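You operate a simulated robot arm through the tools that you are given. There is no shell and no other tool. Be economical: measure what you need, move in short steps, check, and stop when the job is done.

Carry out the task below with a simulated robot arm. There is one attempt and no reset: what you move stays moved.

## Task
Start the fan, clean the P120 pad with the rubber block, then stop the fan.
Fine: block back; leave every pad in its place and the others as they are. What is to be rubbed or washed off counts as gone when no trace of it is left.

The check looks at the end state, three seconds after you hand in, the way a careful person would. Anything else that was tipped, shoved, dropped, spilled or broken makes it a failure.

## Robot
A 7-joint arm with a two-finger parallel gripper, fixed in place. Base frame: the origin is at the foot of the arm, x ahead of it, y to its left, z up; the work surface is at about z = 800. Readings come in mm, degrees, newtons and seconds.
With the tool pointing down near the work surface it reaches from about 240 to 680 mm from the base axis. Its first joint turns from -66.0 to 66.0 degrees. Payload 2.4 kg.
Tool frame: the origin (TCP) lies between the finger pads and is the grasp point; the fingertips stand 30 mm ahead of it; z points along the fingers, y is the line along which they close. The gripper opens to 94 mm. The fingers are 28 mm wide and 10 mm thick; the gripper's body (50 by 96 mm) begins 55 mm behind the TCP.
Orientation is told as [roll, pitch, yaw] about the base's x, y, z axes, in that order, counted from this pose: with the fingers straight down and closing along the base's y, the tool's x points along the base's -x, its y along +y and its z along -z.

## Interface
- The arm moves only by the tool apply_moves. Its argument "commands" is a list of rows, each an object of numbers (a shift or turn left out is 0, a gripper value left out holds the last): "x", "y", "z": the shift along the base's x, y, z in mm; "ax", "ay", "az": the turn, a rotation vector about the base's x, y, z in degrees; "claw": the finger opening in mm, from 0 to 94. In form: [{"x": .., "y": .., "z": .., "ax": .., "ay": .., "az": .., "claw": ..}, ...]. A call has 1 to 12 rows; each row is the pose to reach, as a shift and turn from the pose commanded when the call began. A row lasts 0.2 s, in which the tool goes at most 50 mm and 8.6 degrees; a call with a longer step from one row to the next is refused whole, and so is a gripper value outside its range. Where a pose cannot be reached the arm comes as near as it can. A force on the tool above 40 N (or 10 N above the force at the start of the call, whichever is more), or a blocked arm, ends the call early, and 0.2 s more pass. The fingers move at their own pace (about 153 mm/s each) and stop on an object; they squeeze with about 35 N. The grip force told is the motor's: it shows also when the fingers shut on nothing. Time passes only in rows, and 0.2 s behind the last, so rows that repeat a pose let the fingers close. The reply holds the time, the measured pose of the TCP, the force on the tool along the base axes, the opening and the grip force, in the units named above and with some noise, with the torque about the TCP (base axes, N m) and any sound that the robot's microphone picked up.
- Cameras (640 x 400 px; columns grow to the right, rows downward): "scene" is fixed at [37.8, 477.2, 1432]; the picture's right is [-0.73, -0.68, 0.00], its down [-0.45, 0.48, -0.75] and it looks along [0.51, -0.55, -0.66] (base axes); focal length 217 px, centre (320, 200). "wrist" rides on the gripper at [76, 14, -102] in the tool frame; the picture's right is [-0.18, 0.98, 0.00], its down [-0.75, -0.14, -0.64] and it looks along [-0.63, -0.12, 0.77] (tool axes); focal length 243 px, centre (320, 200). There is no depth. A picture from a camera that has moved, and an enlarged one, comes with that camera's place and axes in the base frame and with its lens.
- camera(camera): a new picture of that camera. It takes no simulated time.
- close_up(camera, box): a new picture of the part [left, top, right, bottom] of that camera's present view, enlarged. It takes no simulated time.
- hand_in(): hands the job in; it is judged then, once.

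Go step by step. Nothing tells you positions but the pictures and the camera data: compare them with the known pose of the tool, close in by small moves and look again before you grip or let go. The budget is 120 turns and 64 pictures, counting those below and the enlarged ones. Unless the task says otherwise, let go and move clear before handing in, and close with one line.

The tools are called as name(argument=value, ...) on one line, values as JSON. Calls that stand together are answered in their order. apply_moves: Moves the arm, as the interface text tells. Its arguments: {"type":"object","properties":{"commands":{"type":"array","items":{"type":"object","properties":{"x":{"type":"number"},"y":{"type":"number"},"z":{"type":"number"},"ax":{"type":"number"},"ay":{"type":"number"},"az":{"type":"number"},"claw":{"type":"number"}}}}},"required":["commands"]} The other tools are called the same way: camera (camera) takes a picture; close_up (camera, box) takes an enlarged picture of a part of a camera's view; hand_in () hands the job in.

At the start:

```text
time_s: 0.0
position: [366.0, 46.9, 1148.5]
tcp_rot: [0.0, -0.1, 0.0]
force: [0.0, -0.5, 0.1]
ft_torque: [-0.01, -0.02, 0.0]
finger_gap: 94.2
gripper_force: 0.0
```

scene: 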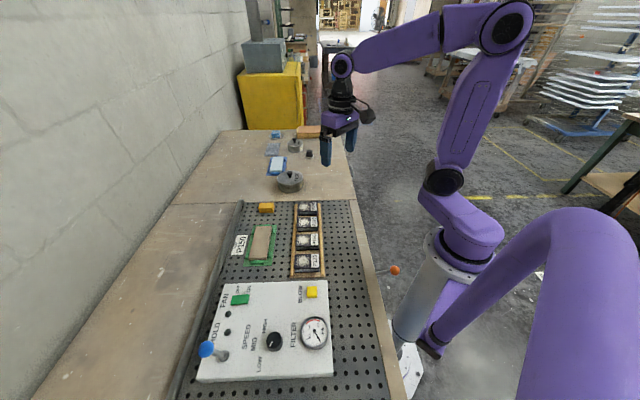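
wrist: 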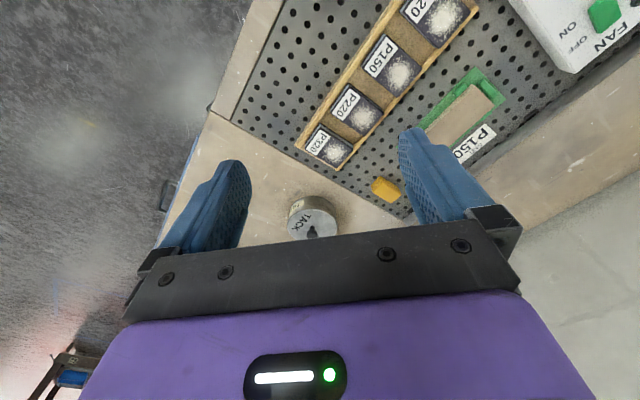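

I see a bench with a control panel (fan switch, speed knob, filter gauge, blow button, hold lever), a rack of four pads, a green tray marked P150 and a yellow block. I'll look closer before moving.

close_up(camera="scene", box=[190, 270, 350, 390])

close_up(camera="scene", box=[220, 190, 350, 280])

close_up(camera="scene", box=[240, 115, 350, 200])

close_up(camera="wrist", box=[280, 0, 640, 230])

```text
3.33 times, centred on (270, 330) of scene
camera zoom: at [37.8, 477.2, 1432.0], right [-0.73, -0.68, 0.0], down [-0.45, 0.48, -0.75], along [0.51, -0.55, -0.66], focal length 724 px, centre (487, -233)
```

zoom: 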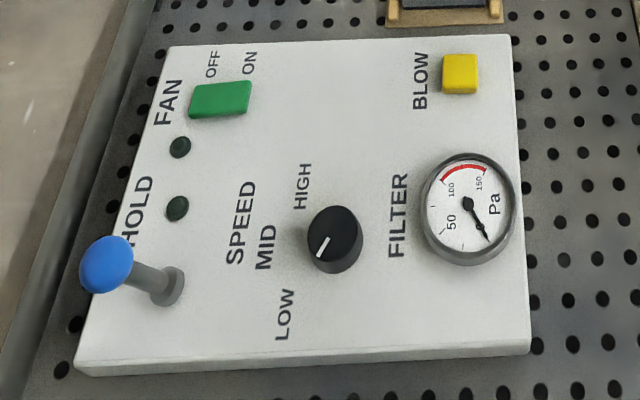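

```text
4.44 times, centred on (285, 235) of scene
camera zoom: at [37.8, 477.2, 1432.0], right [-0.73, -0.68, 0.0], down [-0.45, 0.48, -0.75], along [0.51, -0.55, -0.66], focal length 965 px, centre (476, 44)
```

zoom: 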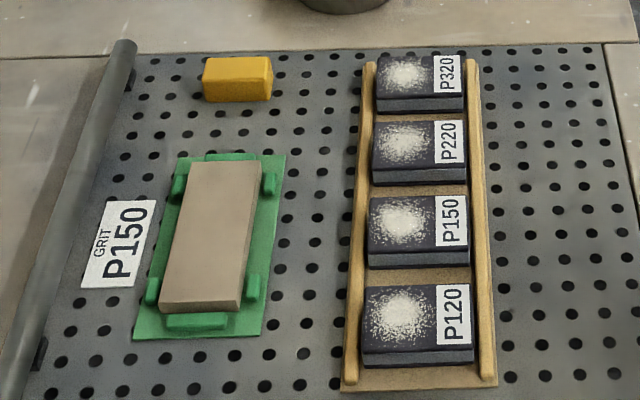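

```text
4.71 times, centred on (295, 158) of scene
camera zoom: at [37.8, 477.2, 1432.0], right [-0.73, -0.68, 0.0], down [-0.45, 0.48, -0.75], along [0.51, -0.55, -0.66], focal length 1022 px, centre (438, 400)
```

zoom: 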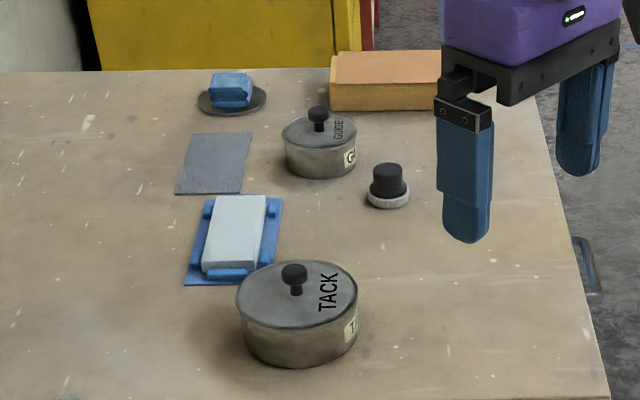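

```text
1.74 times, centred on (460, 115) of wrist
camera zoom: at [290.9, 59.5, 1250.7], right [0.18, 0.98, 0.0], down [0.75, -0.14, 0.64], along [0.63, -0.12, -0.77], focal length 422 px, centre (76, 348)
```

zoom: 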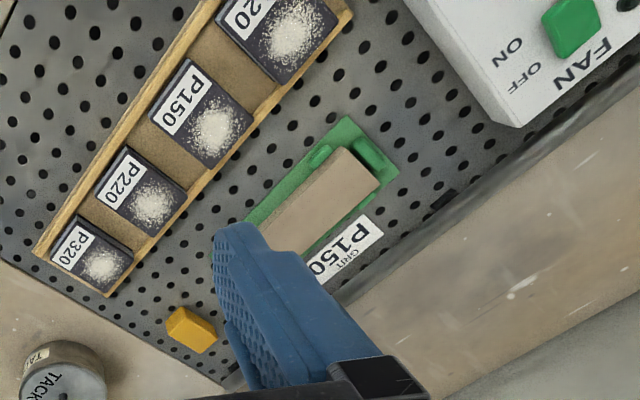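

The bench lies about 45° to the base: the fan rocker is near (376, 430, 842), the P120 pad near (332, 220), and the yellow block near (643, 148). I'll hover near the panel, turned -45°, and look at the rocker and lamps.

apply_moves(commands=[{"x": 1, "y": 40, "z": -16, "az": -5, "claw": 0}, {"x": 2, "y": 80, "z": -32, "az": -10}, {"x": 3, "y": 120, "z": -48, "az": -15}, {"x": 4, "y": 160, "z": -64, "az": -20}, {"x": 5, "y": 200, "z": -80, "az": -25}, {"x": 6, "y": 240, "z": -96, "az": -30}, {"x": 7, "y": 280, "z": -112, "az": -35}, {"x": 8, "y": 320, "z": -128, "az": -40}, {"x": 9, "y": 350, "z": -148, "az": -45}, {"x": 9, "y": 350, "z": -148, "az": -45}])

camera(camera="wrist")

camera(camera="scene")

```text
time_s: 2.2
position: [373.6, 393.9, 1000.6]
tcp_rot: [0.0, 0.0, -45.0]
force: [0.5, -0.7, 0.4]
ft_torque: [-0.03, -0.02, 0.0]
finger_gap: 0.0
gripper_force: 32.7
```

```text
57 pictures are left
camera wrist: at [331.4, 457.9, 1103.4], right [0.83, 0.56, 0.0], down [0.43, -0.63, 0.64], along [0.36, -0.53, -0.77], focal length 243 px, centre (320, 200)
```

wrist: 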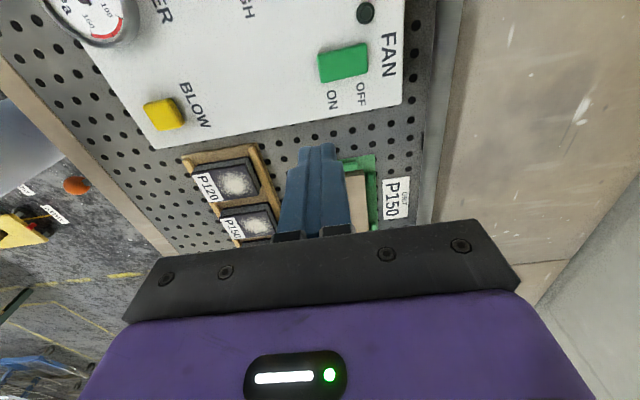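

```text
56 pictures are left
```

scene: 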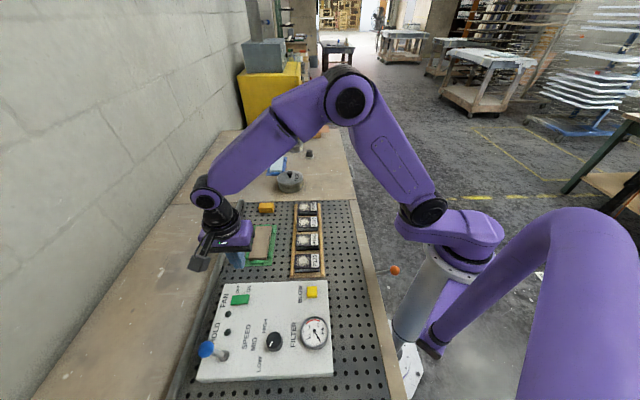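

The rocker is confirmed at about (377, 430). I'll zoom in to see its tilt and ends.

close_up(camera="wrist", box=[290, 0, 410, 120])

```text
3.33 times, centred on (350, 60) of wrist
camera zoom: at [331.4, 457.9, 1103.4], right [0.83, 0.56, 0.0], down [0.43, -0.63, 0.64], along [0.36, -0.53, -0.77], focal length 809 px, centre (220, 667)
```

zoom: 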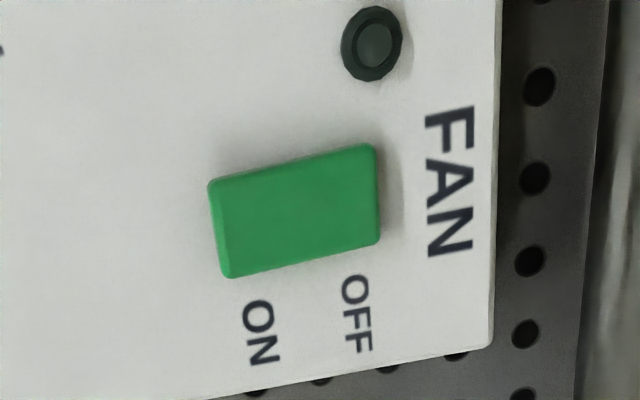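

The rocker's ON end stands raised at about (366, 419), so I'll come down over it with closed fingers.

apply_moves(commands=[{"x": -9, "y": 22, "z": -35}, {"x": -9, "y": 22, "z": -75}, {"x": -9, "y": 22, "z": -105}, {"x": -9, "y": 22, "z": -115}, {"x": -9, "y": 22, "z": -119}, {"x": -9, "y": 22, "z": -122}, {"x": -9, "y": 22, "z": -125}, {"x": -9, "y": 22, "z": -128}])

close_up(camera="scene", box=[190, 270, 350, 390])

```text
time_s: 4.0
position: [364.1, 418.1, 876.3]
tcp_rot: [-0.2, 0.0, -45.0]
force: [-5.1, -6.8, 14.0]
ft_torque: [-0.07, 0.11, 0.01]
finger_gap: 0.0
gripper_force: 32.7
stopped in row 8: the force on the tool passed its limit at 47 N (the readings are from after the stop); the commanded pose is now the measured one
```

```text
3.33 times, centred on (270, 330) of scene
camera zoom: at [37.5, 476.9, 1432.1], right [-0.73, -0.68, 0.0], down [-0.45, 0.48, -0.75], along [0.51, -0.55, -0.66], focal length 724 px, centre (487, -233)
```

zoom: 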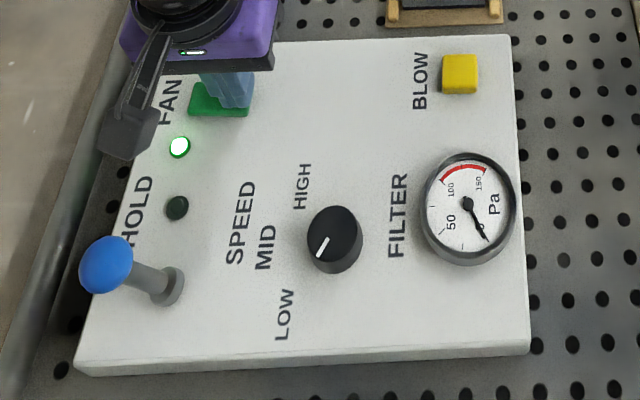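

The lamp under FAN is lit. I'll lift off and check that it stays on and whether the gauge moves.

apply_moves(commands=[{"z": 15}, {"z": 50}, {"z": 95}, {"z": 124}, {"z": 124}, {"z": 124}])

close_up(camera="scene", box=[190, 270, 350, 390])

close_up(camera="scene", box=[220, 190, 350, 280])

```text
time_s: 5.4
position: [364.4, 417.8, 1000.9]
tcp_rot: [-0.1, 0.0, -45.0]
force: [0.8, 0.9, 1.1]
ft_torque: [-0.03, 0.0, 0.01]
finger_gap: 0.1
gripper_force: 33.3
```

```text
3.33 times, centred on (270, 330) of scene
camera zoom: at [37.8, 477.2, 1432.0], right [-0.73, -0.68, 0.0], down [-0.45, 0.48, -0.75], along [0.51, -0.55, -0.66], focal length 724 px, centre (487, -233)
```

zoom: 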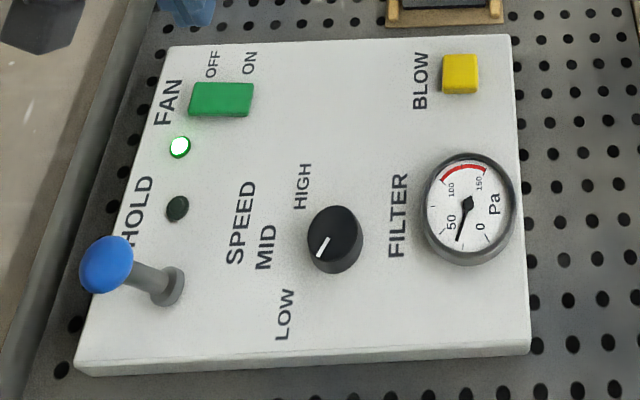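

```text
4.44 times, centred on (285, 235) of scene
camera zoom: at [37.8, 477.2, 1432.0], right [-0.73, -0.68, 0.0], down [-0.45, 0.48, -0.75], along [0.51, -0.55, -0.66], focal length 965 px, centre (476, 44)
```

zoom: 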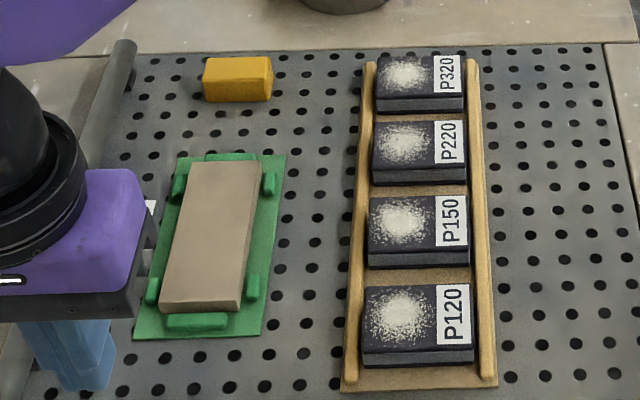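

The fan is running (lamp on, about 40 Pa). Now I'll go to the yellow rubber block, turning to +45° so the fingers close across its narrow side.

apply_moves(commands=[{"x": 23, "y": -26, "z": -6, "az": 8.2}, {"x": 46, "y": -52, "z": -12, "az": 16.4}, {"x": 70, "y": -78, "z": -18, "az": 24.6}, {"x": 93, "y": -105, "z": -24, "az": 32.8}, {"x": 116, "y": -131, "z": -30, "az": 41}, {"x": 139, "y": -157, "z": -36, "az": 49.2}, {"x": 162, "y": -183, "z": -42, "az": 57.4}, {"x": 186, "y": -210, "z": -48, "az": 65.6}, {"x": 209, "y": -236, "z": -54, "az": 73.8}, {"x": 232, "y": -262, "z": -60, "az": 82, "claw": 70}, {"x": 255, "y": -288, "z": -70, "az": 90, "claw": 70}, {"x": 255, "y": -288, "z": -70, "az": 90, "claw": 70}])

camera(camera="wrist")

camera(camera="scene")

```text
time_s: 8.0
position: [619.7, 128.4, 930.7]
tcp_rot: [0.0, 0.0, 45.2]
force: [0.8, -0.7, -0.2]
ft_torque: [-0.02, -0.02, -0.01]
finger_gap: 70.1
gripper_force: 0.0
```

```text
51 pictures are left
camera wrist: at [556.5, 84.8, 1033.0], right [-0.57, 0.82, 0.0], down [0.63, 0.44, 0.64], along [0.53, 0.36, -0.77], focal length 243 px, centre (320, 200)
```

wrist: 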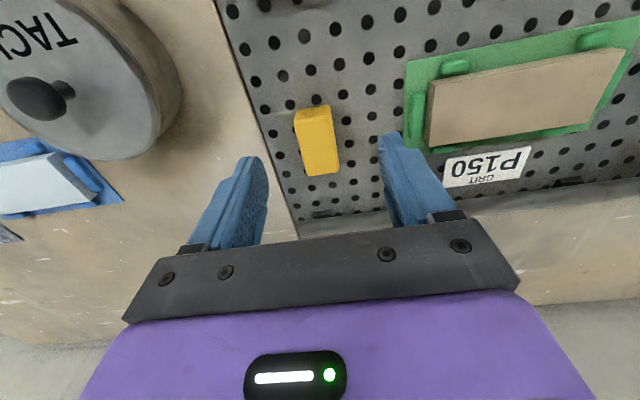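

```text
50 pictures are left
```

scene: 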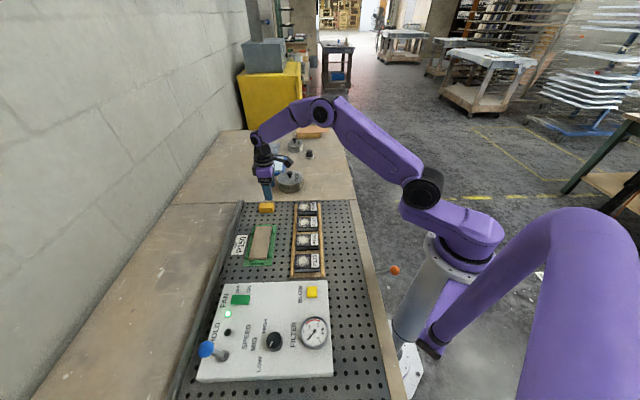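

The block is in view between the fingers and slightly ahead. I'll enlarge it to find its centre and angle.

close_up(camera="wrist", box=[260, 80, 380, 200])

close_up(camera="scene", box=[240, 185, 290, 225])

```text
3.33 times, centred on (320, 140) of wrist
camera zoom: at [556.5, 84.8, 1033.0], right [-0.57, 0.82, 0.0], down [0.63, 0.44, 0.64], along [0.53, 0.36, -0.77], focal length 809 px, centre (320, 400)
```

zoom: 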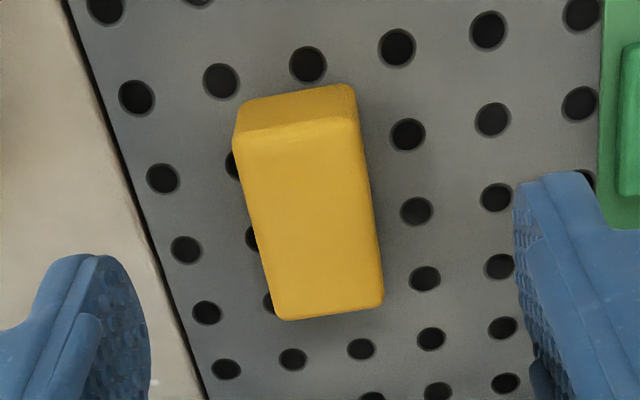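

```text
10.00 times, centred on (265, 205) of scene
camera zoom: at [37.9, 477.2, 1432.0], right [-0.73, -0.68, 0.0], down [-0.45, 0.48, -0.75], along [0.51, -0.55, -0.66], focal length 2171 px, centre (870, 150)
```

zoom: 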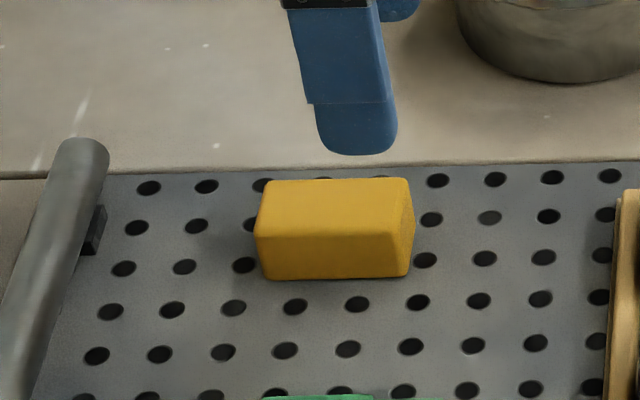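

The block's centre is near (646, 144), its long axis about 44°, about 55 × 32 × 26 mm. I'll move over it, come down to about 25 mm above grip height and check.

apply_moves(commands=[{"x": 13, "y": 8, "z": -10, "claw": 64}, {"x": 27, "y": 16, "z": -30}, {"x": 27, "y": 16, "z": -55}, {"x": 27, "y": 16, "z": -55}])

camera(camera="wrist")

close_up(camera="scene", box=[240, 165, 310, 225])

```text
time_s: 9.0
position: [647.8, 146.6, 873.7]
tcp_rot: [-0.1, -0.1, 44.9]
force: [-0.2, -0.2, 0.2]
ft_torque: [0.02, 0.01, 0.03]
finger_gap: 64.2
gripper_force: 0.1
```

```text
47 pictures are left
camera wrist: at [584.0, 102.8, 976.8], right [-0.56, 0.83, 0.0], down [0.63, 0.43, 0.64], along [0.53, 0.36, -0.77], focal length 243 px, centre (320, 200)
```

wrist: 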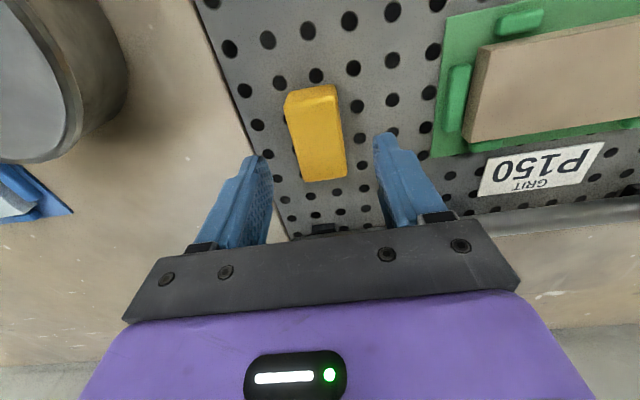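

```text
6.67 times, centred on (275, 195) of scene
camera zoom: at [37.8, 477.2, 1432.0], right [-0.73, -0.68, 0.0], down [-0.45, 0.48, -0.75], along [0.51, -0.55, -0.66], focal length 1447 px, centre (620, 233)
```

zoom: 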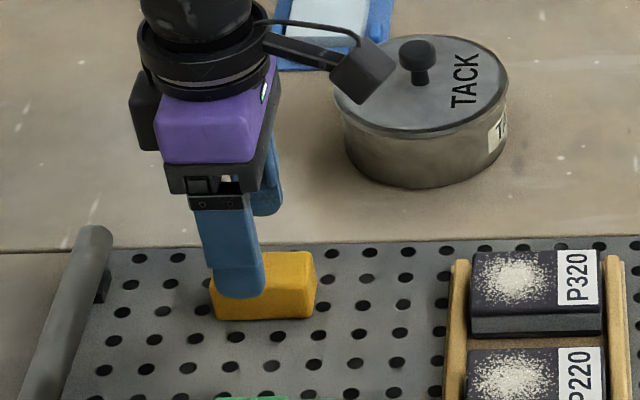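

The fingers straddle the block, which is centred at about (646, 144). I'll shift slightly, descend to TCP z ≈ 841 so some rubber stays below the tips, and close.

apply_moves(commands=[{"x": -2, "y": -3, "z": -12}, {"x": -2, "y": -3, "z": -24}, {"x": -2, "y": -3, "z": -32}, {"x": -2, "y": -3, "z": -32, "claw": 20}, {"x": -2, "y": -3, "z": -32, "claw": 10}, {"x": -2, "y": -3, "z": -32}, {"x": -2, "y": -3, "z": -32}])

camera(camera="wrist")

close_up(camera="scene", box=[240, 165, 310, 225])

```text
time_s: 10.6
position: [644.4, 143.3, 841.6]
tcp_rot: [-0.2, 0.0, 45.0]
force: [0.2, 0.4, 0.3]
ft_torque: [0.03, 0.01, 0.01]
finger_gap: 33.1
gripper_force: 35.5
```

```text
45 pictures are left
camera wrist: at [581.1, 98.9, 944.7], right [-0.57, 0.82, 0.0], down [0.63, 0.43, 0.64], along [0.53, 0.36, -0.77], focal length 243 px, centre (320, 200)
```

wrist: 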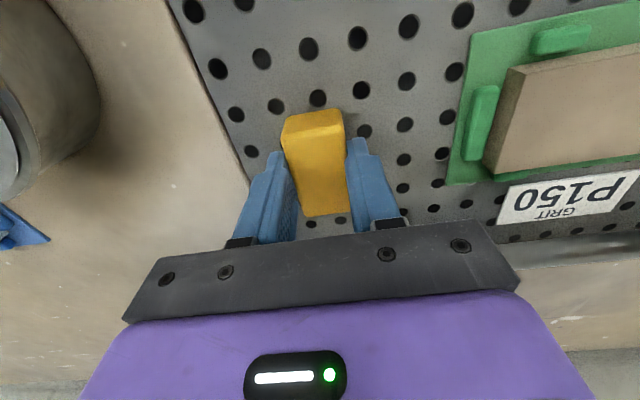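

```text
6.67 times, centred on (275, 195) of scene
camera zoom: at [37.8, 477.2, 1432.0], right [-0.73, -0.68, 0.0], down [-0.45, 0.48, -0.75], along [0.51, -0.55, -0.66], focal length 1447 px, centre (620, 233)
```

zoom: 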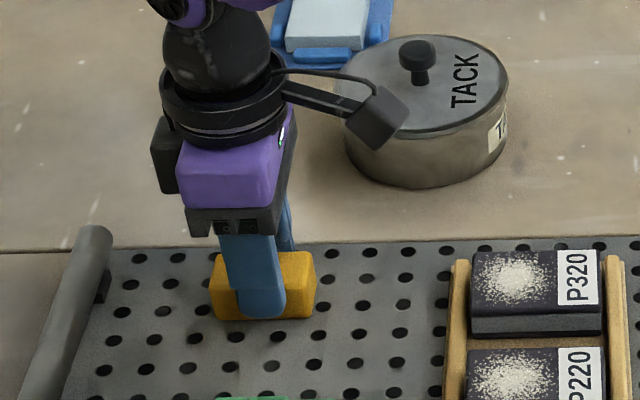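

The block is held at its centre (grip pose 644, 143, 841.6). I'll lift it and carry it over towards the P120 pad.

apply_moves(commands=[{"z": 40}, {"z": 80}, {"x": -20, "y": 5, "z": 110}, {"x": -63, "y": 13, "z": 118}, {"x": -106, "y": 20, "z": 118}, {"x": -150, "y": 28, "z": 118}, {"x": -193, "y": 35, "z": 118}, {"x": -236, "y": 42, "z": 118}, {"x": -280, "y": 50, "z": 118}, {"x": -315, "y": 57, "z": 118}, {"x": -334, "y": 57, "z": 118}, {"x": -334, "y": 57, "z": 118}])

camera(camera="wrist")

close_up(camera="scene", box=[250, 190, 360, 280])

```text
time_s: 13.2
position: [312.3, 199.3, 960.6]
tcp_rot: [-0.2, -0.1, 44.9]
force: [-0.3, 0.6, -0.6]
ft_torque: [0.01, 0.02, 0.0]
finger_gap: 33.1
gripper_force: 34.8
```

```text
43 pictures are left
camera wrist: at [248.7, 154.5, 1063.5], right [-0.57, 0.82, 0.0], down [0.63, 0.43, 0.64], along [0.53, 0.36, -0.77], focal length 243 px, centre (320, 200)
```

wrist: 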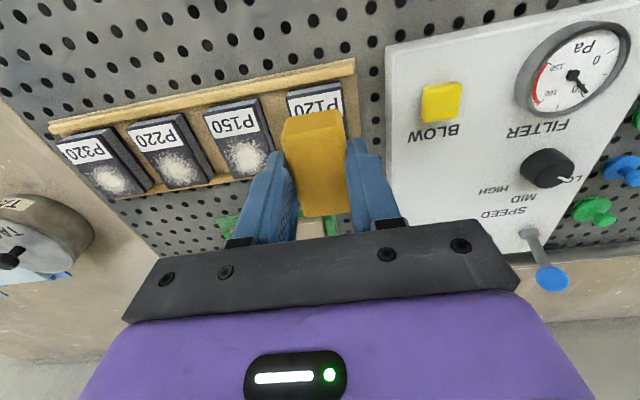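

```text
4.44 times, centred on (305, 235) of scene
camera zoom: at [37.8, 477.2, 1432.0], right [-0.73, -0.68, 0.0], down [-0.45, 0.48, -0.75], along [0.51, -0.55, -0.66], focal length 965 px, centre (387, 44)
```

zoom: 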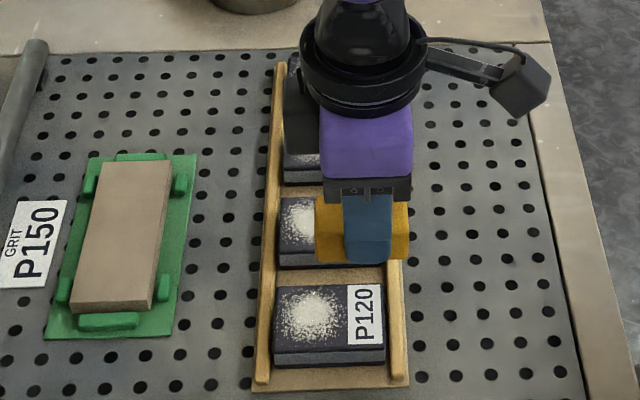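

The P120 pad's dust is centred at roughly (349, 222) with its top near z ≈ 818. I'll move over it with the block about 20 mm above and check the alignment.

apply_moves(commands=[{"x": 18, "y": 11, "z": -20}, {"x": 36.7, "y": 22.7, "z": -50}, {"x": 36.7, "y": 22.7, "z": -80}, {"x": 36.7, "y": 22.7, "z": -80}])

close_up(camera="scene", box=[265, 215, 345, 285])

close_up(camera="wrist", box=[200, 40, 440, 240])

```text
time_s: 14.2
position: [348.7, 220.0, 878.7]
tcp_rot: [-0.1, -0.1, 44.9]
force: [1.2, -0.6, -0.2]
ft_torque: [-0.01, 0.0, 0.01]
finger_gap: 33.1
gripper_force: 34.9
```

```text
5.71 times, centred on (305, 250) of scene
camera zoom: at [37.8, 477.2, 1432.0], right [-0.73, -0.68, 0.0], down [-0.45, 0.48, -0.75], along [0.51, -0.55, -0.66], focal length 1240 px, centre (406, -86)
```

zoom: 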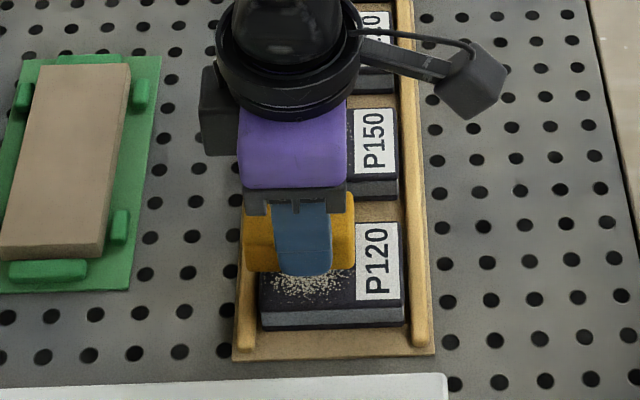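

```text
2.00 times, centred on (320, 140) of wrist
camera zoom: at [285.3, 176.8, 980.9], right [-0.56, 0.83, 0.0], down [0.63, 0.43, 0.64], along [0.53, 0.36, -0.77], focal length 485 px, centre (320, 320)
```

zoom: 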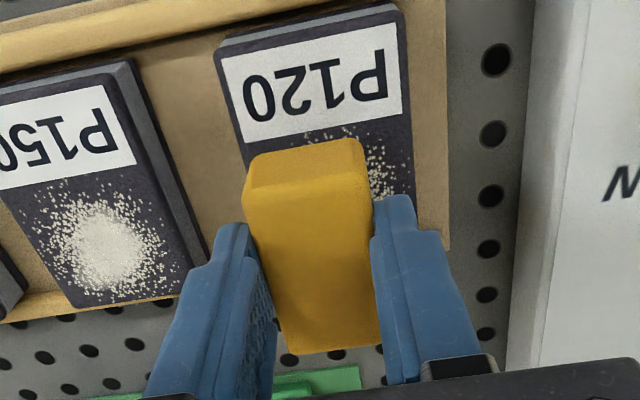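

Alignment along the pad is good, and I need about 6 mm more towards the panel. I'll shift and descend slowly towards contact.

apply_moves(commands=[{"x": -4, "y": 4.5, "z": -8}, {"x": -4, "y": 4.5, "z": -14}, {"x": -4, "y": 4.5, "z": -17}, {"x": -4, "y": 4.5, "z": -18}])

close_up(camera="scene", box=[265, 215, 345, 285])

```text
time_s: 14.8
position: [345.5, 225.0, 869.8]
tcp_rot: [0.0, 0.1, 45.0]
force: [-2.7, -3.7, 21.5]
ft_torque: [-0.14, 0.16, 0.0]
finger_gap: 33.1
gripper_force: 35.3
stopped in row 2: the force on the tool passed its limit at 58 N (the readings are from after the stop); the commanded pose is now the measured one
```

```text
5.71 times, centred on (305, 250) of scene
camera zoom: at [37.5, 477.0, 1432.0], right [-0.73, -0.68, 0.0], down [-0.45, 0.48, -0.75], along [0.51, -0.55, -0.66], focal length 1240 px, centre (406, -86)
```

zoom: 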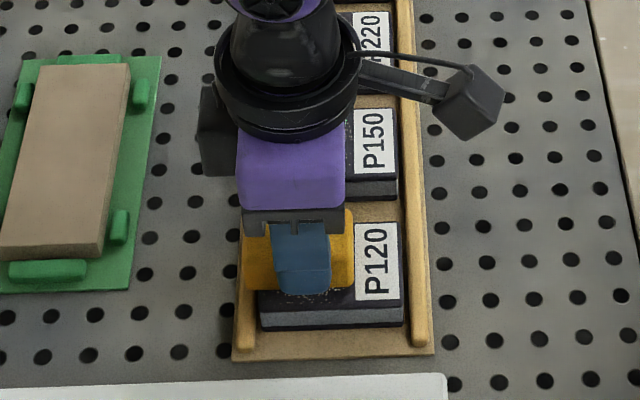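

Contact came at TCP z ≈ 870, and the block sits about 6 mm too far towards the left rail, perhaps touching it. I'll lift, shift along the pad towards the label, and come down slowly again.

apply_moves(commands=[{"z": 6}, {"x": -4, "y": -4, "z": 6}, {"x": -4, "y": -4, "z": 6}])

apply_moves(commands=[{"z": -2}, {"z": -4}, {"z": -5}, {"z": -6}, {"z": -6}])

close_up(camera="scene", box=[265, 215, 345, 285])

close_up(camera="wrist", box=[200, 40, 440, 240])

```text
time_s: 15.6
position: [341.5, 221.5, 875.2]
tcp_rot: [-0.1, 0.0, 45.0]
force: [0.7, 0.3, -0.3]
ft_torque: [0.01, -0.02, -0.02]
finger_gap: 32.9
gripper_force: 35.2
```

```text
time_s: 16.8
position: [341.1, 221.7, 869.4]
tcp_rot: [-0.1, -0.1, 45.0]
force: [-0.8, -3.6, 35.5]
ft_torque: [-0.21, 0.14, -0.01]
finger_gap: 33.0
gripper_force: 34.6
```

```text
5.71 times, centred on (305, 250) of scene
camera zoom: at [37.4, 476.9, 1432.1], right [-0.73, -0.68, 0.0], down [-0.45, 0.48, -0.75], along [0.51, -0.55, -0.66], focal length 1240 px, centre (406, -86)
```

zoom: 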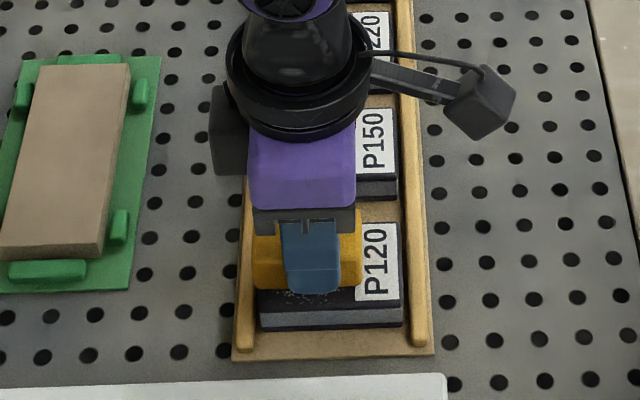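

```text
2.00 times, centred on (320, 140) of wrist
camera zoom: at [278.1, 177.5, 972.3], right [-0.56, 0.83, 0.0], down [0.63, 0.43, 0.64], along [0.53, 0.36, -0.76], focal length 485 px, centre (320, 320)
```

zoom: 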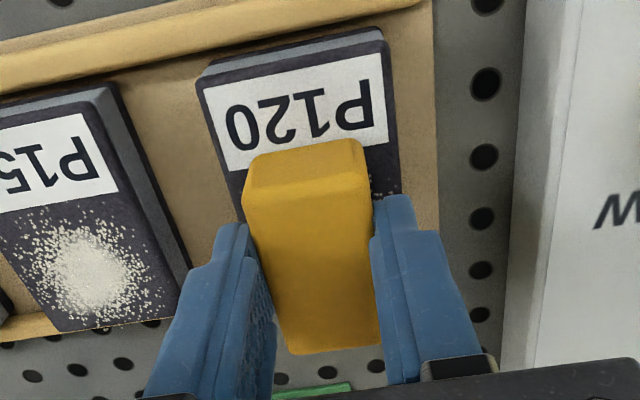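

The block now lies squarely on the pad at about z 829. I'll ease the pressure and make a first short rubbing stroke across, then check that the pad stays put.

apply_moves(commands=[{"z": 1}, {"x": -4, "y": 4, "z": 1}, {"x": -8, "y": 8, "z": 1}, {"x": -4, "y": 4, "z": 1}, {"z": 1}, {"x": 4, "y": -4, "z": 1}, {"x": 8, "y": -8, "z": 1}, {"x": 4, "y": -4, "z": 1}, {"z": 1}])

close_up(camera="scene", box=[265, 215, 345, 285])

```text
time_s: 18.8
position: [343.1, 220.2, 869.6]
tcp_rot: [-0.2, -0.1, 44.9]
force: [7.8, -8.5, 13.6]
ft_torque: [-0.31, -0.33, -0.02]
finger_gap: 32.8
gripper_force: 34.5
```

```text
5.71 times, centred on (305, 250) of scene
camera zoom: at [37.9, 476.9, 1432.1], right [-0.73, -0.68, 0.0], down [-0.45, 0.48, -0.75], along [0.51, -0.55, -0.66], focal length 1240 px, centre (406, -86)
```

zoom: 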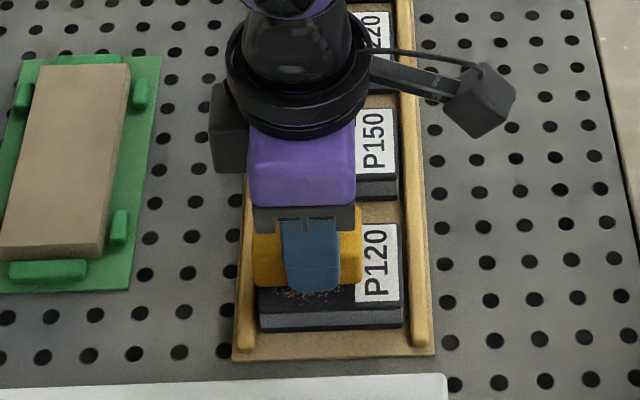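

The pad holds still under light pressure. I'll keep rubbing with longer strokes, then lift to look.

apply_moves(commands=[{"x": -5, "y": 5}, {"x": -10, "y": 10}, {"x": -10, "y": 10}, {"x": -5, "y": 5}, {"x": 0, "y": 0}, {"x": 5, "y": -5}, {"x": 10, "y": -10}, {"x": 10, "y": -10}, {"x": 5, "y": -5}, {"x": 0, "y": 0}, {"x": -5, "y": 5}, {"x": -10, "y": 10}])

apply_moves(commands=[{"x": 5, "y": -5}, {"x": 10, "y": -10}, {"x": 15, "y": -15}, {"x": 20, "y": -20}, {"x": 15, "y": -15}, {"x": 10, "y": -10}, {"x": 5, "y": -5}, {"x": 0, "y": 0}, {"x": 5, "y": -5}, {"x": 10, "y": -10}, {"x": 10, "y": -10, "z": 10}, {"x": -20, "y": -20, "z": 45}])

close_up(camera="scene", box=[265, 215, 345, 285])

close_up(camera="wrist", box=[200, 40, 440, 240])

```text
time_s: 21.4
position: [330.4, 231.7, 871.0]
tcp_rot: [-0.2, 0.0, 45.0]
force: [0.2, -0.7, 0.0]
ft_torque: [0.01, -0.01, -0.01]
finger_gap: 32.9
gripper_force: 35.1
```

```text
time_s: 24.0
position: [310.7, 211.1, 914.0]
tcp_rot: [-0.2, 0.0, 45.0]
force: [-0.7, -0.4, -0.1]
ft_torque: [0.0, -0.01, 0.0]
finger_gap: 33.0
gripper_force: 35.0
```

```text
5.71 times, centred on (305, 250) of scene
camera zoom: at [37.9, 477.3, 1432.0], right [-0.73, -0.68, 0.0], down [-0.45, 0.48, -0.75], along [0.51, -0.55, -0.66], focal length 1240 px, centre (406, -86)
```

zoom: 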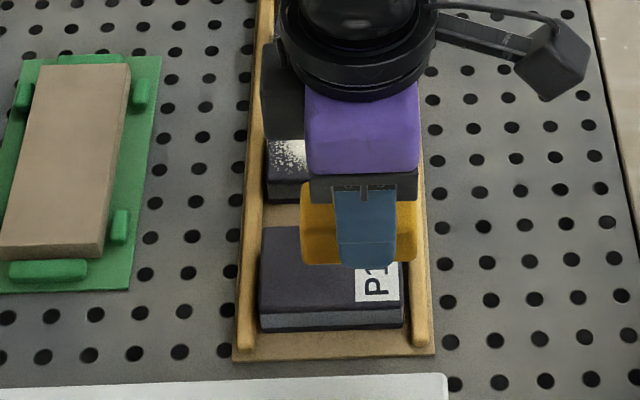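

```text
2.00 times, centred on (320, 140) of wrist
camera zoom: at [247.3, 167.7, 1017.4], right [-0.56, 0.83, 0.0], down [0.63, 0.43, 0.64], along [0.53, 0.36, -0.77], focal length 485 px, centre (320, 320)
```

zoom: 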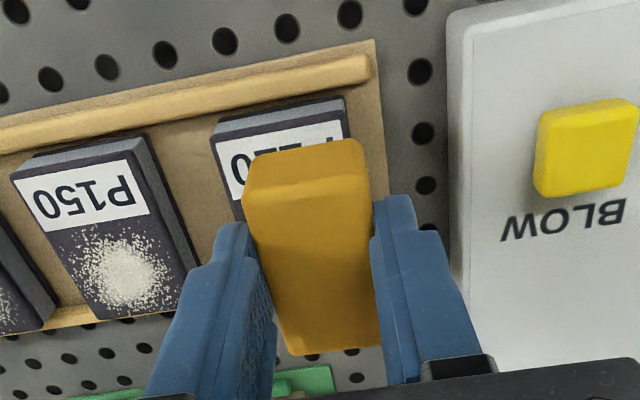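

The dust looks gone. I'll raise the block out of the way and inspect the whole pad closely.

apply_moves(commands=[{"x": 20, "y": -20, "z": 30}, {"x": 50, "y": -45, "z": 45}, {"x": 80, "y": -70, "z": 45}, {"x": 110, "y": -95, "z": 45}, {"x": 110, "y": -95, "z": 45}])

close_up(camera="scene", box=[280, 235, 330, 280])

camera(camera="wrist")

close_up(camera="scene", box=[220, 190, 350, 280])

```text
time_s: 25.2
position: [421.9, 116.5, 961.0]
tcp_rot: [-0.1, 0.0, 45.0]
force: [-0.7, -0.2, -0.2]
ft_torque: [0.03, 0.03, 0.0]
finger_gap: 32.7
gripper_force: 34.4
```

```text
8.89 times, centred on (305, 258) of scene
camera zoom: at [37.9, 477.2, 1432.0], right [-0.73, -0.68, 0.0], down [-0.45, 0.48, -0.75], along [0.51, -0.55, -0.66], focal length 1930 px, centre (453, -311)
```

zoom: 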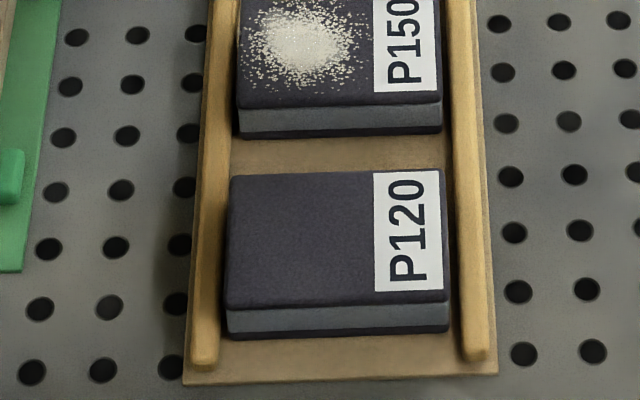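

```text
32 pictures are left
camera wrist: at [358.2, 71.8, 1063.6], right [-0.57, 0.82, 0.0], down [0.63, 0.43, 0.64], along [0.53, 0.36, -0.77], focal length 243 px, centre (320, 200)
```

wrist: 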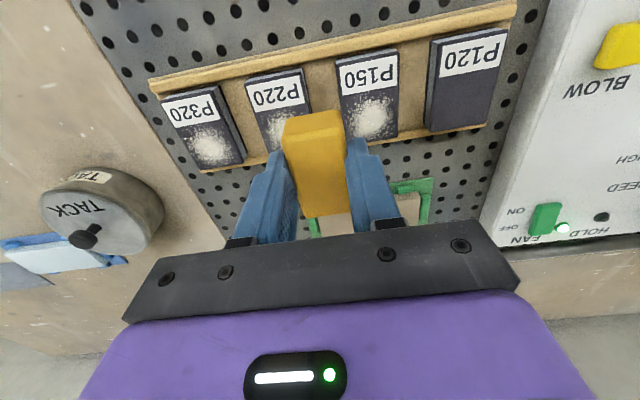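

```text
4.44 times, centred on (285, 235) of scene
camera zoom: at [37.9, 477.2, 1432.0], right [-0.73, -0.68, 0.0], down [-0.45, 0.48, -0.75], along [0.51, -0.55, -0.66], focal length 965 px, centre (476, 44)
```

zoom: 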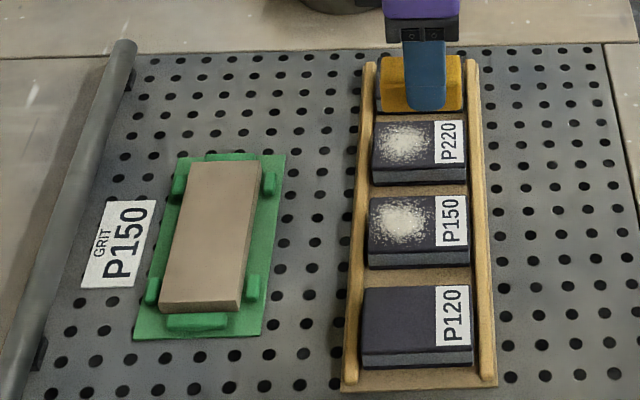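

P120 is spotless and still in its place; the other pads are unchanged. Now I'll carry the block back to its spot.

apply_moves(commands=[{"x": 40, "y": 5}, {"x": 80, "y": 10}, {"x": 120, "y": 15}, {"x": 160, "y": 20}, {"x": 200, "y": 24}, {"x": 222.5, "y": 27, "z": -15}, {"x": 222.5, "y": 27, "z": -50}, {"x": 222.5, "y": 27, "z": -85}, {"x": 222.5, "y": 27, "z": -95}, {"x": 222.5, "y": 27, "z": -95}])

close_up(camera="scene", box=[240, 165, 310, 225])

```text
time_s: 27.4
position: [643.4, 145.1, 864.8]
tcp_rot: [-0.1, -0.1, 44.9]
force: [1.4, -1.2, -0.6]
ft_torque: [-0.01, -0.03, 0.0]
finger_gap: 32.5
gripper_force: 34.5
```

```text
6.67 times, centred on (275, 195) of scene
camera zoom: at [37.8, 477.2, 1432.0], right [-0.73, -0.68, 0.0], down [-0.45, 0.48, -0.75], along [0.51, -0.55, -0.66], focal length 1447 px, centre (620, 233)
```

zoom: 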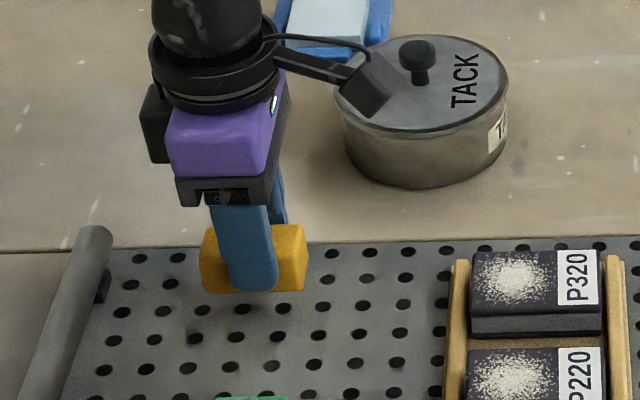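

Block is just above its old spot. I'll correct by 1–2 mm and lower it slowly to contact.

apply_moves(commands=[{"x": 1, "y": -1.8, "z": -10}, {"x": 1, "y": -1.8, "z": -16}, {"x": 1, "y": -1.8, "z": -20}, {"x": 1, "y": -1.8, "z": -22}, {"x": 1, "y": -1.8, "z": -23}])

close_up(camera="scene", box=[240, 165, 310, 225])

```text
time_s: 28.6
position: [644.9, 141.4, 841.6]
tcp_rot: [0.0, 0.1, 45.0]
force: [0.4, 0.7, -0.8]
ft_torque: [0.01, 0.02, 0.01]
finger_gap: 33.2
gripper_force: 35.1
```

```text
6.67 times, centred on (275, 195) of scene
camera zoom: at [37.8, 477.2, 1432.0], right [-0.73, -0.68, 0.0], down [-0.45, 0.48, -0.75], along [0.51, -0.55, -0.66], focal length 1447 px, centre (620, 233)
```

zoom: 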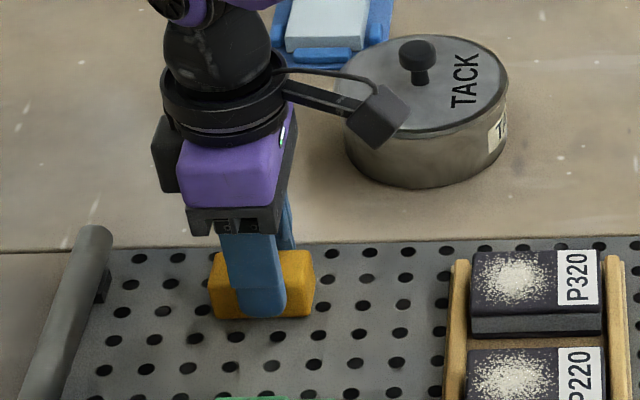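

It's within 1–2 mm of the original spot, with no contact force yet. I'll nudge it, lower until it touches and release.

apply_moves(commands=[{"x": -0.5, "y": 1.5, "z": -0.5}, {"x": -0.5, "y": 1.5, "z": -1}, {"x": -0.5, "y": 1.5, "z": -1}])

```text
time_s: 29.4
position: [644.8, 143.9, 841.8]
tcp_rot: [-0.2, 0.0, 45.0]
force: [-0.5, -1.1, 0.6]
ft_torque: [0.05, -0.03, 0.01]
finger_gap: 33.0
gripper_force: 34.8
```

apply_moves(commands=[{"z": -1}, {"z": -1.5}, {"z": -1.5, "claw": 40}, {"z": -1.5, "claw": 62}, {"z": -1.5, "claw": 62}, {"z": 15, "claw": 62}, {"z": 50, "claw": 62}, {"z": 95, "claw": 62}, {"z": 130, "claw": 62}])

close_up(camera="scene", box=[240, 185, 290, 225])

```text
time_s: 31.4
position: [643.5, 145.7, 971.2]
tcp_rot: [-0.1, 0.0, 45.0]
force: [-0.1, 1.0, -0.5]
ft_torque: [0.01, 0.01, 0.01]
finger_gap: 61.9
gripper_force: 0.0
```

```text
10.00 times, centred on (265, 205) of scene
camera zoom: at [37.8, 477.2, 1432.0], right [-0.73, -0.68, 0.0], down [-0.45, 0.48, -0.75], along [0.51, -0.55, -0.66], focal length 2171 px, centre (870, 150)
```

zoom: 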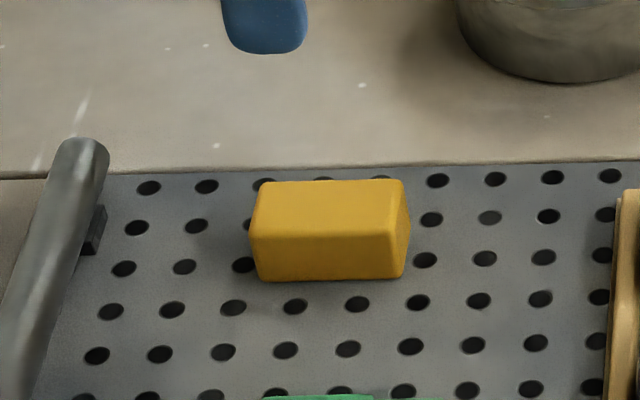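

The block is back within about 2 mm of where it lay. Now back to the rocker, over its OFF end at about (388, 441), with fingers closed.

apply_moves(commands=[{"x": -23, "y": 27, "z": 5, "az": -8.2, "claw": 0}, {"x": -46, "y": 53, "z": 10, "az": -16.4}, {"x": -70, "y": 80, "z": 15, "az": -24.6}, {"x": -93, "y": 107, "z": 20, "az": -32.8}, {"x": -116, "y": 134, "z": 25, "az": -41}, {"x": -139, "y": 161, "z": 25, "az": -49.2}, {"x": -162, "y": 188, "z": 25, "az": -57.4}, {"x": -186, "y": 215, "z": 25, "az": -65.6}, {"x": -209, "y": 242, "z": 25, "az": -73.8}, {"x": -232, "y": 269, "z": 10, "az": -82}, {"x": -255.5, "y": 295, "z": -10, "az": -90}, {"x": -255.5, "y": 295, "z": -10, "az": -90}])

close_up(camera="wrist", box=[240, 0, 440, 160])

```text
time_s: 34.0
position: [386.6, 441.3, 961.7]
tcp_rot: [-0.1, 0.0, -45.1]
force: [0.3, 0.8, 0.6]
ft_torque: [-0.04, 0.0, -0.01]
finger_gap: 0.0
gripper_force: 33.0
```

```text
2.50 times, centred on (340, 80) of wrist
camera zoom: at [344.5, 503.8, 1064.4], right [0.83, 0.56, 0.0], down [0.43, -0.63, 0.64], along [0.36, -0.53, -0.77], focal length 606 px, centre (270, 500)
```

zoom: 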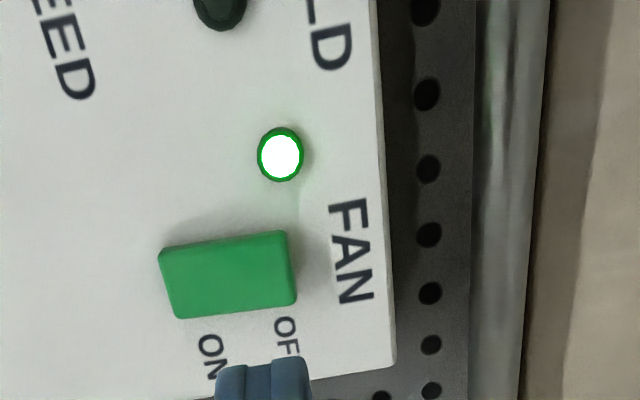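

The OFF end is right below at about (389, 443). I'll press it down slowly.

apply_moves(commands=[{"x": 1, "y": 1, "z": -35}, {"x": 1, "y": 1, "z": -65}, {"x": 1, "y": 1, "z": -75}, {"x": 1, "y": 1, "z": -79}, {"x": 1, "y": 1, "z": -82}, {"x": 1, "y": 1, "z": -85}, {"x": 1, "y": 1, "z": -88}, {"x": 1, "y": 1, "z": -91}])

apply_moves(commands=[{"z": 15}, {"z": 50}, {"z": 95}, {"z": 130}, {"y": -40, "z": 150}, {"x": 0, "y": -80, "z": 160}, {"x": 0, "y": -120, "z": 160}, {"x": 0, "y": -160, "z": 160}])

close_up(camera="scene", box=[190, 270, 350, 390])

camera(camera="scene")

```text
time_s: 35.8
position: [389.8, 439.8, 875.8]
tcp_rot: [0.0, 0.0, -45.0]
force: [-4.4, -4.9, 12.2]
ft_torque: [-0.2, 0.2, 0.0]
finger_gap: 0.0
gripper_force: 33.3
stopped in row 8: the force on the tool passed its limit at 48 N (the readings are from after the stop); the commanded pose is now the measured one
```

```text
time_s: 37.5
position: [390.2, 281.1, 1033.2]
tcp_rot: [0.1, 0.0, -45.0]
force: [-0.3, -0.5, -0.7]
ft_torque: [0.0, 0.05, 0.0]
finger_gap: 0.0
gripper_force: 33.5
```

```text
3.33 times, centred on (270, 330) of scene
camera zoom: at [37.8, 477.2, 1432.0], right [-0.73, -0.68, 0.0], down [-0.45, 0.48, -0.75], along [0.51, -0.55, -0.66], focal length 724 px, centre (487, -233)
```

zoom: 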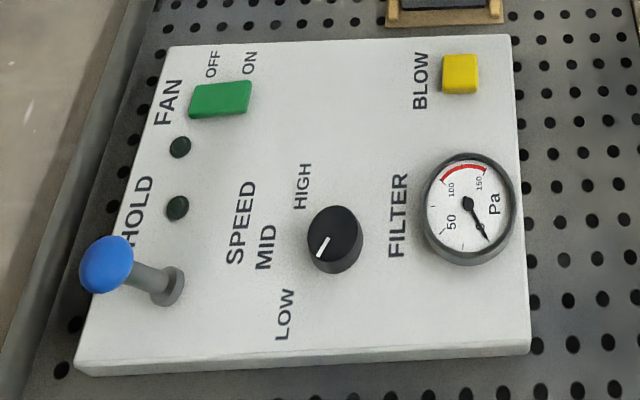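

```text
25 pictures are left
```

scene: 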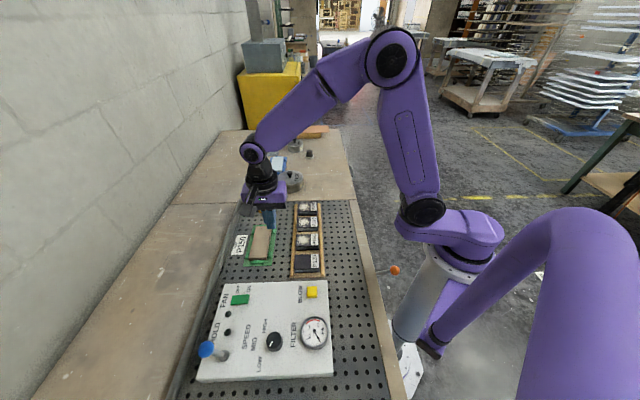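

The fan is off (lamp out, gauge at 0), P120 is clean, the block is back, and the other pads and controls are unchanged. The arm is clear, so I'm handing in.

hand_in()

```text
The job is handed in.
```

I started the fan, rubbed the P120 pad clean with the rubber block until no trace showed, put the block back within about 2 mm of its spot, and stopped the fan.
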